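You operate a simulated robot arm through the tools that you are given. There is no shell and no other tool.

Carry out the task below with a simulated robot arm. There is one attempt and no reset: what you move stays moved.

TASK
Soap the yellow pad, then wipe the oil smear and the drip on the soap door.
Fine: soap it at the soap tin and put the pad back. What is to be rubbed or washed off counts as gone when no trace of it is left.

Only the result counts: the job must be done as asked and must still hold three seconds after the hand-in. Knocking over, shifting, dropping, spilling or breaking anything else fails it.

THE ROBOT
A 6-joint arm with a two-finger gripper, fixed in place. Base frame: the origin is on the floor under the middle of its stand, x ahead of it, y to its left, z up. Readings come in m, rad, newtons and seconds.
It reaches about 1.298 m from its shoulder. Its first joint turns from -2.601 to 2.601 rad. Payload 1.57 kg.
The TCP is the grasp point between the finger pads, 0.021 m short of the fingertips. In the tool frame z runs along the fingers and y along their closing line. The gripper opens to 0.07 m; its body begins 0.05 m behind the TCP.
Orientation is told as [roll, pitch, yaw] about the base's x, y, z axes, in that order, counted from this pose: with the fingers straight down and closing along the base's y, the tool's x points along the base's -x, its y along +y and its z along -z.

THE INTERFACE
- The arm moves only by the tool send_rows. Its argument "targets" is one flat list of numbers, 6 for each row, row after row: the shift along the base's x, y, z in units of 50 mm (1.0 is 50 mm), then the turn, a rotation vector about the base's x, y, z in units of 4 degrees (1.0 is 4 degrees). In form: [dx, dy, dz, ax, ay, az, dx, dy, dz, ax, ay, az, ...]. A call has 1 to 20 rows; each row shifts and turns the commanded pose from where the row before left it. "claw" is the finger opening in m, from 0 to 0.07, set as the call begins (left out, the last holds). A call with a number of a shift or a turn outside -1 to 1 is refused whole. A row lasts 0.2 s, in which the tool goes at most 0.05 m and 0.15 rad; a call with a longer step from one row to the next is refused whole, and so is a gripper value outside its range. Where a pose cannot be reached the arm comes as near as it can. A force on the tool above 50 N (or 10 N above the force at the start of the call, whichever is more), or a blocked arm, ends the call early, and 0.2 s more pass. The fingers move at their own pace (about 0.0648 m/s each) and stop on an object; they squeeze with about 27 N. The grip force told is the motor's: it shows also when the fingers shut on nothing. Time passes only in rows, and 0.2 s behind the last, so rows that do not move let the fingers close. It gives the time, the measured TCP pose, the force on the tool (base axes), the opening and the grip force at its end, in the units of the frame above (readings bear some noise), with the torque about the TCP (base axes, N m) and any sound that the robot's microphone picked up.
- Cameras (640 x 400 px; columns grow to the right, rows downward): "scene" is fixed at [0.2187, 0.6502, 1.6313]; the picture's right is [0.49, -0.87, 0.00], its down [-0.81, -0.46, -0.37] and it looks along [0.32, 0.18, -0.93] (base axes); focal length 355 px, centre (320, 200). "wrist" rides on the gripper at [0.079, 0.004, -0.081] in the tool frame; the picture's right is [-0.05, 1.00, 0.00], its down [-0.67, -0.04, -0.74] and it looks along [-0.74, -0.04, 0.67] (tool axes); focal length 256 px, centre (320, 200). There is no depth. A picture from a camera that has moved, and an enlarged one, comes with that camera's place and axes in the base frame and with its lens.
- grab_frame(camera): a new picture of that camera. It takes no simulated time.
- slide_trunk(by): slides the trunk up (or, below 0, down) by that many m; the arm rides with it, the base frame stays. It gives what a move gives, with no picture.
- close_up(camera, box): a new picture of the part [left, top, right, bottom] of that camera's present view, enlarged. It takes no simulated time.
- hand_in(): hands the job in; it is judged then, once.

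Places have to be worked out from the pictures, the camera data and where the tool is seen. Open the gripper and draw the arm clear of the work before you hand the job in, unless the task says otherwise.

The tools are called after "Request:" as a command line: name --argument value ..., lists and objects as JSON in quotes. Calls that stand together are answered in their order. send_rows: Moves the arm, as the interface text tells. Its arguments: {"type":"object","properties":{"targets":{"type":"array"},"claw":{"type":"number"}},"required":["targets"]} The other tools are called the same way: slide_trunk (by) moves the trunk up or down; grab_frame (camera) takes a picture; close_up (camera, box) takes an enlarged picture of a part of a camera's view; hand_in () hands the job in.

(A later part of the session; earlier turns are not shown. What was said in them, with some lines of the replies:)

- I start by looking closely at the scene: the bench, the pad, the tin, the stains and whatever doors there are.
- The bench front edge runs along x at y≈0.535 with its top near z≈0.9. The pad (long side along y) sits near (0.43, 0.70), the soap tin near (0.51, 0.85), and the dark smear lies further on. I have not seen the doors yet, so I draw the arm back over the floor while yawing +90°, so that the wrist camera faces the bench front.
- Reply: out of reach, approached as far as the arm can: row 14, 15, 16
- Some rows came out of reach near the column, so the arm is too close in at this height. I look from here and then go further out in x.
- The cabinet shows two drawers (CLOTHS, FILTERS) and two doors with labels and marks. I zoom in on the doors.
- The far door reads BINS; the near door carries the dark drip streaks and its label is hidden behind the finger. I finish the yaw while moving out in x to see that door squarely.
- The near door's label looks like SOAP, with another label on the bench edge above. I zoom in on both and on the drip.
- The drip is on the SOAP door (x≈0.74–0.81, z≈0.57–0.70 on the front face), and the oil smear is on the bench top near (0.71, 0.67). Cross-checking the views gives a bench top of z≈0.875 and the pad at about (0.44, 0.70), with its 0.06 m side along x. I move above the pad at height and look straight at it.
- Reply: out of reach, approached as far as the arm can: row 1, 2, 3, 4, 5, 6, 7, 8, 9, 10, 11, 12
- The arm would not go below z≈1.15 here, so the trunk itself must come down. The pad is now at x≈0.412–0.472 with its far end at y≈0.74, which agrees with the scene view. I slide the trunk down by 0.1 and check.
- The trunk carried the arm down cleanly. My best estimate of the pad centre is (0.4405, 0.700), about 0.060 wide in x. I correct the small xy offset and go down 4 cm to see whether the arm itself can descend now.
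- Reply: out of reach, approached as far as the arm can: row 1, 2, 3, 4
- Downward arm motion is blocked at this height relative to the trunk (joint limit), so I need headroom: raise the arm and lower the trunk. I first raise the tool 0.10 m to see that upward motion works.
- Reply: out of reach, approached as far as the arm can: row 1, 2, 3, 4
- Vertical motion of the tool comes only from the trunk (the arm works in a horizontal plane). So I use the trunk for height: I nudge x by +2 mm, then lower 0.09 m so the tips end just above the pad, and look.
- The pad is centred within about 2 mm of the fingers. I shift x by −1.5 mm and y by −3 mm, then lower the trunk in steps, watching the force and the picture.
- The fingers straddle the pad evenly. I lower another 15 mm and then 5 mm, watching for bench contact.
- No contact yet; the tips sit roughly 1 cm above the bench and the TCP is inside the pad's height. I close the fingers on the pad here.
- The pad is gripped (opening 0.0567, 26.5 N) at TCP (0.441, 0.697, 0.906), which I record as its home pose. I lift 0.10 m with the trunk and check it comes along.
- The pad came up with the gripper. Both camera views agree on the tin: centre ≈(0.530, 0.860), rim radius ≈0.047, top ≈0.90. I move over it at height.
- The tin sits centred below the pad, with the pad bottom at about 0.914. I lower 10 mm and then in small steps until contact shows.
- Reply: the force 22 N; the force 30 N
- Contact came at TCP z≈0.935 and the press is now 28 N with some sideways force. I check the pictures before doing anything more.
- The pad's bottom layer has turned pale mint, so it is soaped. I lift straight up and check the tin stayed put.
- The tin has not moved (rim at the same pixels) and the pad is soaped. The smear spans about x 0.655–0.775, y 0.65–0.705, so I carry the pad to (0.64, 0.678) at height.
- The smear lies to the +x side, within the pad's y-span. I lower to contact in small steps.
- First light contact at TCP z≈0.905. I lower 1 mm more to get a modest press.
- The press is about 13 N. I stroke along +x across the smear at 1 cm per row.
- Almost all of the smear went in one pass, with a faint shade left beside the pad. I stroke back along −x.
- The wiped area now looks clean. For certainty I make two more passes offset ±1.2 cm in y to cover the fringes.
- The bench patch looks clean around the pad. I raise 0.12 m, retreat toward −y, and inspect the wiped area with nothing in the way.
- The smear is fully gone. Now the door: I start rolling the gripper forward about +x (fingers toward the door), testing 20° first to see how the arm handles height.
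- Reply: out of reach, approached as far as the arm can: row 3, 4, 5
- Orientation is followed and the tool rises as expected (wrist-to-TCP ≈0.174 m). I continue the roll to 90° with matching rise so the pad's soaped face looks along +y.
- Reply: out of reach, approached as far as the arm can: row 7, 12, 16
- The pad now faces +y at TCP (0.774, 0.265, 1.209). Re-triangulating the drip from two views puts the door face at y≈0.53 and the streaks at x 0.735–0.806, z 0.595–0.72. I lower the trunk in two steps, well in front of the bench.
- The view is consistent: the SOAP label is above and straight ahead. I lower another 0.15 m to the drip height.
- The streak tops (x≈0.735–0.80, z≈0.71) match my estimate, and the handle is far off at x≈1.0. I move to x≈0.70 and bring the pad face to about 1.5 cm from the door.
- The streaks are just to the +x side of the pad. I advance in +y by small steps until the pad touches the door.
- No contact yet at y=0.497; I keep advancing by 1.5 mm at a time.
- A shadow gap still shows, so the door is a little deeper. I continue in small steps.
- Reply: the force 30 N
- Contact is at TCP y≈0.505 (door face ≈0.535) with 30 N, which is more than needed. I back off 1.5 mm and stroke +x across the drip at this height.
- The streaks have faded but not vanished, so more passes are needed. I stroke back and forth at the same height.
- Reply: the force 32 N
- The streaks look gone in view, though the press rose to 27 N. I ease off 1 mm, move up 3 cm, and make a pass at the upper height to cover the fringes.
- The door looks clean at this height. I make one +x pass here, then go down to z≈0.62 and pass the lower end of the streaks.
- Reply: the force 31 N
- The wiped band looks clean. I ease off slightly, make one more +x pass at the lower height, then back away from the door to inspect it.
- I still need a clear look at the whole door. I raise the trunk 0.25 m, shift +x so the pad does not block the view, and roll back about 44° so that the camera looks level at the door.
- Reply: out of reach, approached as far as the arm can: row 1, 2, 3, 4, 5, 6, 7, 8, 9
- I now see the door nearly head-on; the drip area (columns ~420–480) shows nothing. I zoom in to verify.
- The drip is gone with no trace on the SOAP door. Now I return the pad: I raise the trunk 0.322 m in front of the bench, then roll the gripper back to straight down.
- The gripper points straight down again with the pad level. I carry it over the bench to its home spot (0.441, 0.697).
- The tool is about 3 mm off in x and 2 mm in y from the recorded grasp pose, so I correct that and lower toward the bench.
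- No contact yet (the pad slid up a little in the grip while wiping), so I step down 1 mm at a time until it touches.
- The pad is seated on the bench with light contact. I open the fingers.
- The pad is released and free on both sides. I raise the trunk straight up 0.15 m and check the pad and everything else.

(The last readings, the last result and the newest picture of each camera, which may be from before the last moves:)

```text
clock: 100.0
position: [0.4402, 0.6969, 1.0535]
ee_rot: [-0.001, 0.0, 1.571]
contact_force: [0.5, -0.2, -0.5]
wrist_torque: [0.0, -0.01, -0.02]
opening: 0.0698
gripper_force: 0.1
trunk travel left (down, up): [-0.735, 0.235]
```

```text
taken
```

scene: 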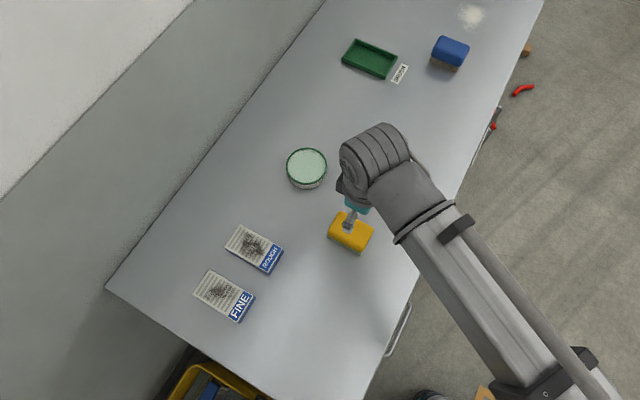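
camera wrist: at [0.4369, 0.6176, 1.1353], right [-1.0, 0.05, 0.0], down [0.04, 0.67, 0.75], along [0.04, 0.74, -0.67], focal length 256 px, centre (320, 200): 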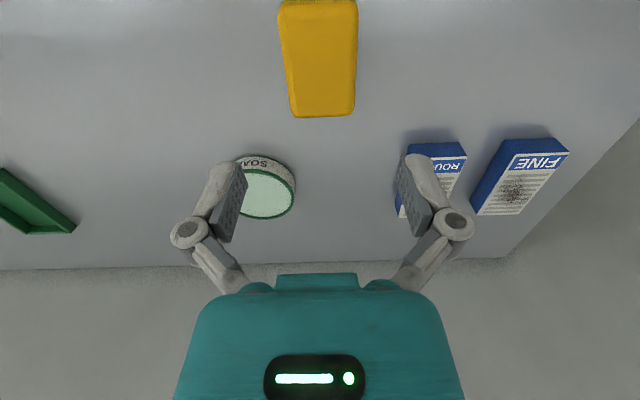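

The pad is back at its original place and nothing else has shifted. I draw the arm back off the bench and take a last look at bench and door.

Request:
send_rows --targets '[0.473, -0.813, 0, 0, 0, 0, 0.473, -0.813, 0, 0, 0, 0, 0.473, -0.813, 0, 0, 0, 0, 0.473, -0.813, 0, 0, 0, 0, 0.473, -0.813, 0, 0, 0, 0, 0.473, -0.813, 0, 0, 0, 0, 0.473, -0.813, 0, 0, 0, 0, 0.473, -0.813, 0, 0, 0, 0, 0.473, -0.813, 0, 0, 0, 0, 0.473, -0.813, 0, 0, 0, 0, 0.473, -0.813, 0, 0, 0, 0]'

Request:
grab_frame --camera "wrist"

Request:
grab_frame --camera "scene"

Request:
close_up --camera "scene" --box '[180, 130, 420, 340]'

Request:
close_up --camera "scene" --box '[320, 0, 560, 200]'

Request:
close_up --camera "wrist" --box '[200, 60, 420, 200]'

```text
clock: 102.4
position: [0.7012, 0.2489, 1.0538]
ee_rot: [0.001, -0.001, 1.571]
contact_force: [0.1, 0.6, 0.4]
wrist_torque: [0.03, 0.0, -0.02]
opening: 0.0697
gripper_force: 0.1
trunk travel left (down, up): [-0.735, 0.235]
```

```text
taken
camera wrist: at [0.6971, 0.1688, 1.1353], right [-1.0, 0.05, 0.0], down [0.04, 0.67, 0.75], along [0.04, 0.74, -0.67], focal length 256 px, centre (320, 200)
```

wrist: 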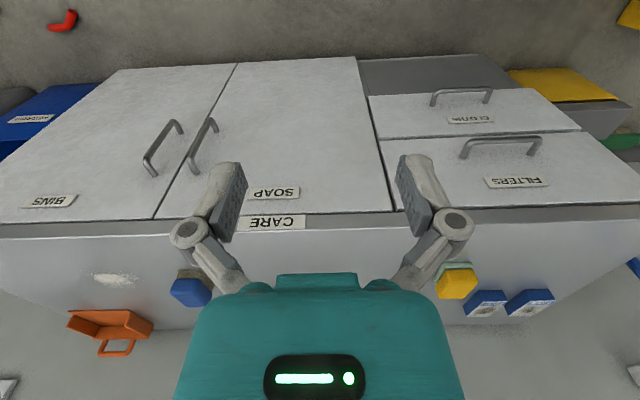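

```text
taken
```

scene: 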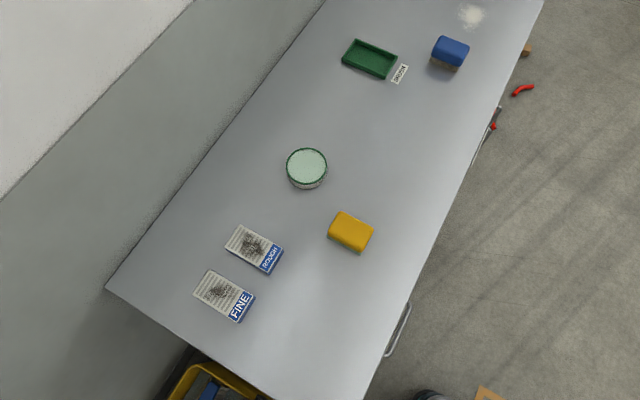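

```text
1.90 times, centred on (300, 235) of scene
camera zoom: at [0.2187, 0.6502, 1.6313], right [0.49, -0.87, 0.0], down [-0.81, -0.46, -0.37], along [0.32, 0.18, -0.93], focal length 675 px, centre (358, 133)
```

zoom: 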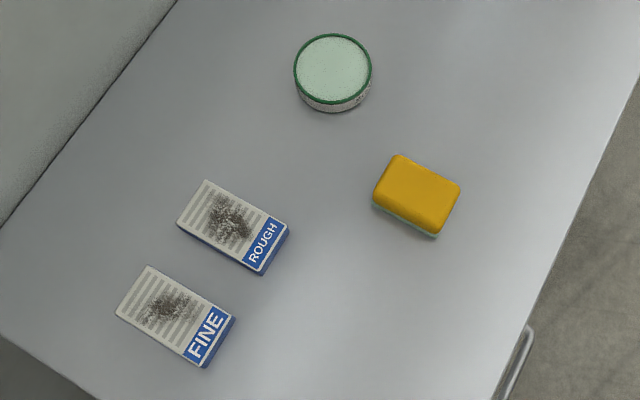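

```text
2.00 times, centred on (440, 100) of scene
camera zoom: at [0.2187, 0.6502, 1.6313], right [0.49, -0.87, 0.0], down [-0.81, -0.46, -0.37], along [0.32, 0.18, -0.93], focal length 709 px, centre (80, 400)
```

zoom: 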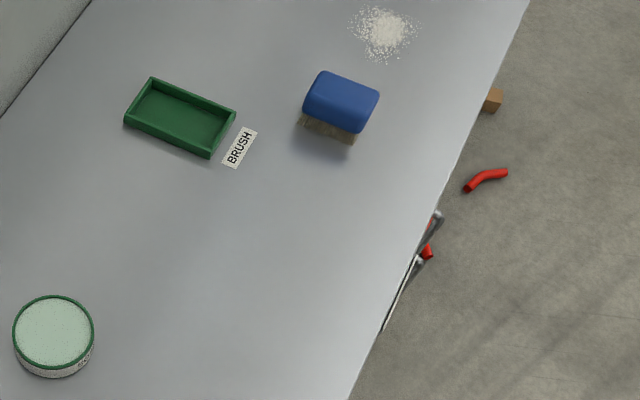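

```text
2.86 times, centred on (310, 130) of wrist
camera zoom: at [0.6971, 0.1688, 1.1353], right [-1.0, 0.05, 0.0], down [0.04, 0.67, 0.75], along [0.04, 0.74, -0.67], focal length 731 px, centre (349, 400)
```

zoom: 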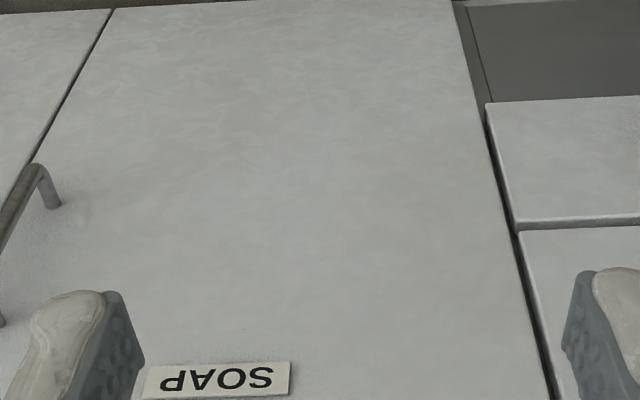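

Smear and drip are both gone, the soaped pad is back on its spot, the tin, blocks, tray and brush are where they were, and the open gripper is clear of the bench. I hand the job in.

Request:
hand_in

```text
The job is handed in.
```

The job is handed in, and my last pictures show it done as asked:

- **Soaping:** I pressed the yellow pad onto the soap tin and its underside turned pale with soap.
- **Wiping:** The oil smear on the bench and the drip on the SOAP door are both gone, with no trace in close-up.
- **Pad:** The pad is back on its original spot.
- **Everything else:** The tin, the FINE and ROUGH blocks, the tray and the brush are where they were. The gripper is open and clear of the bench.

I took "put the pad back" to mean its starting position, since nothing on the bench marks a place for it. I left the white powder at the far end of the bench alone, as it wasn't part of the task.
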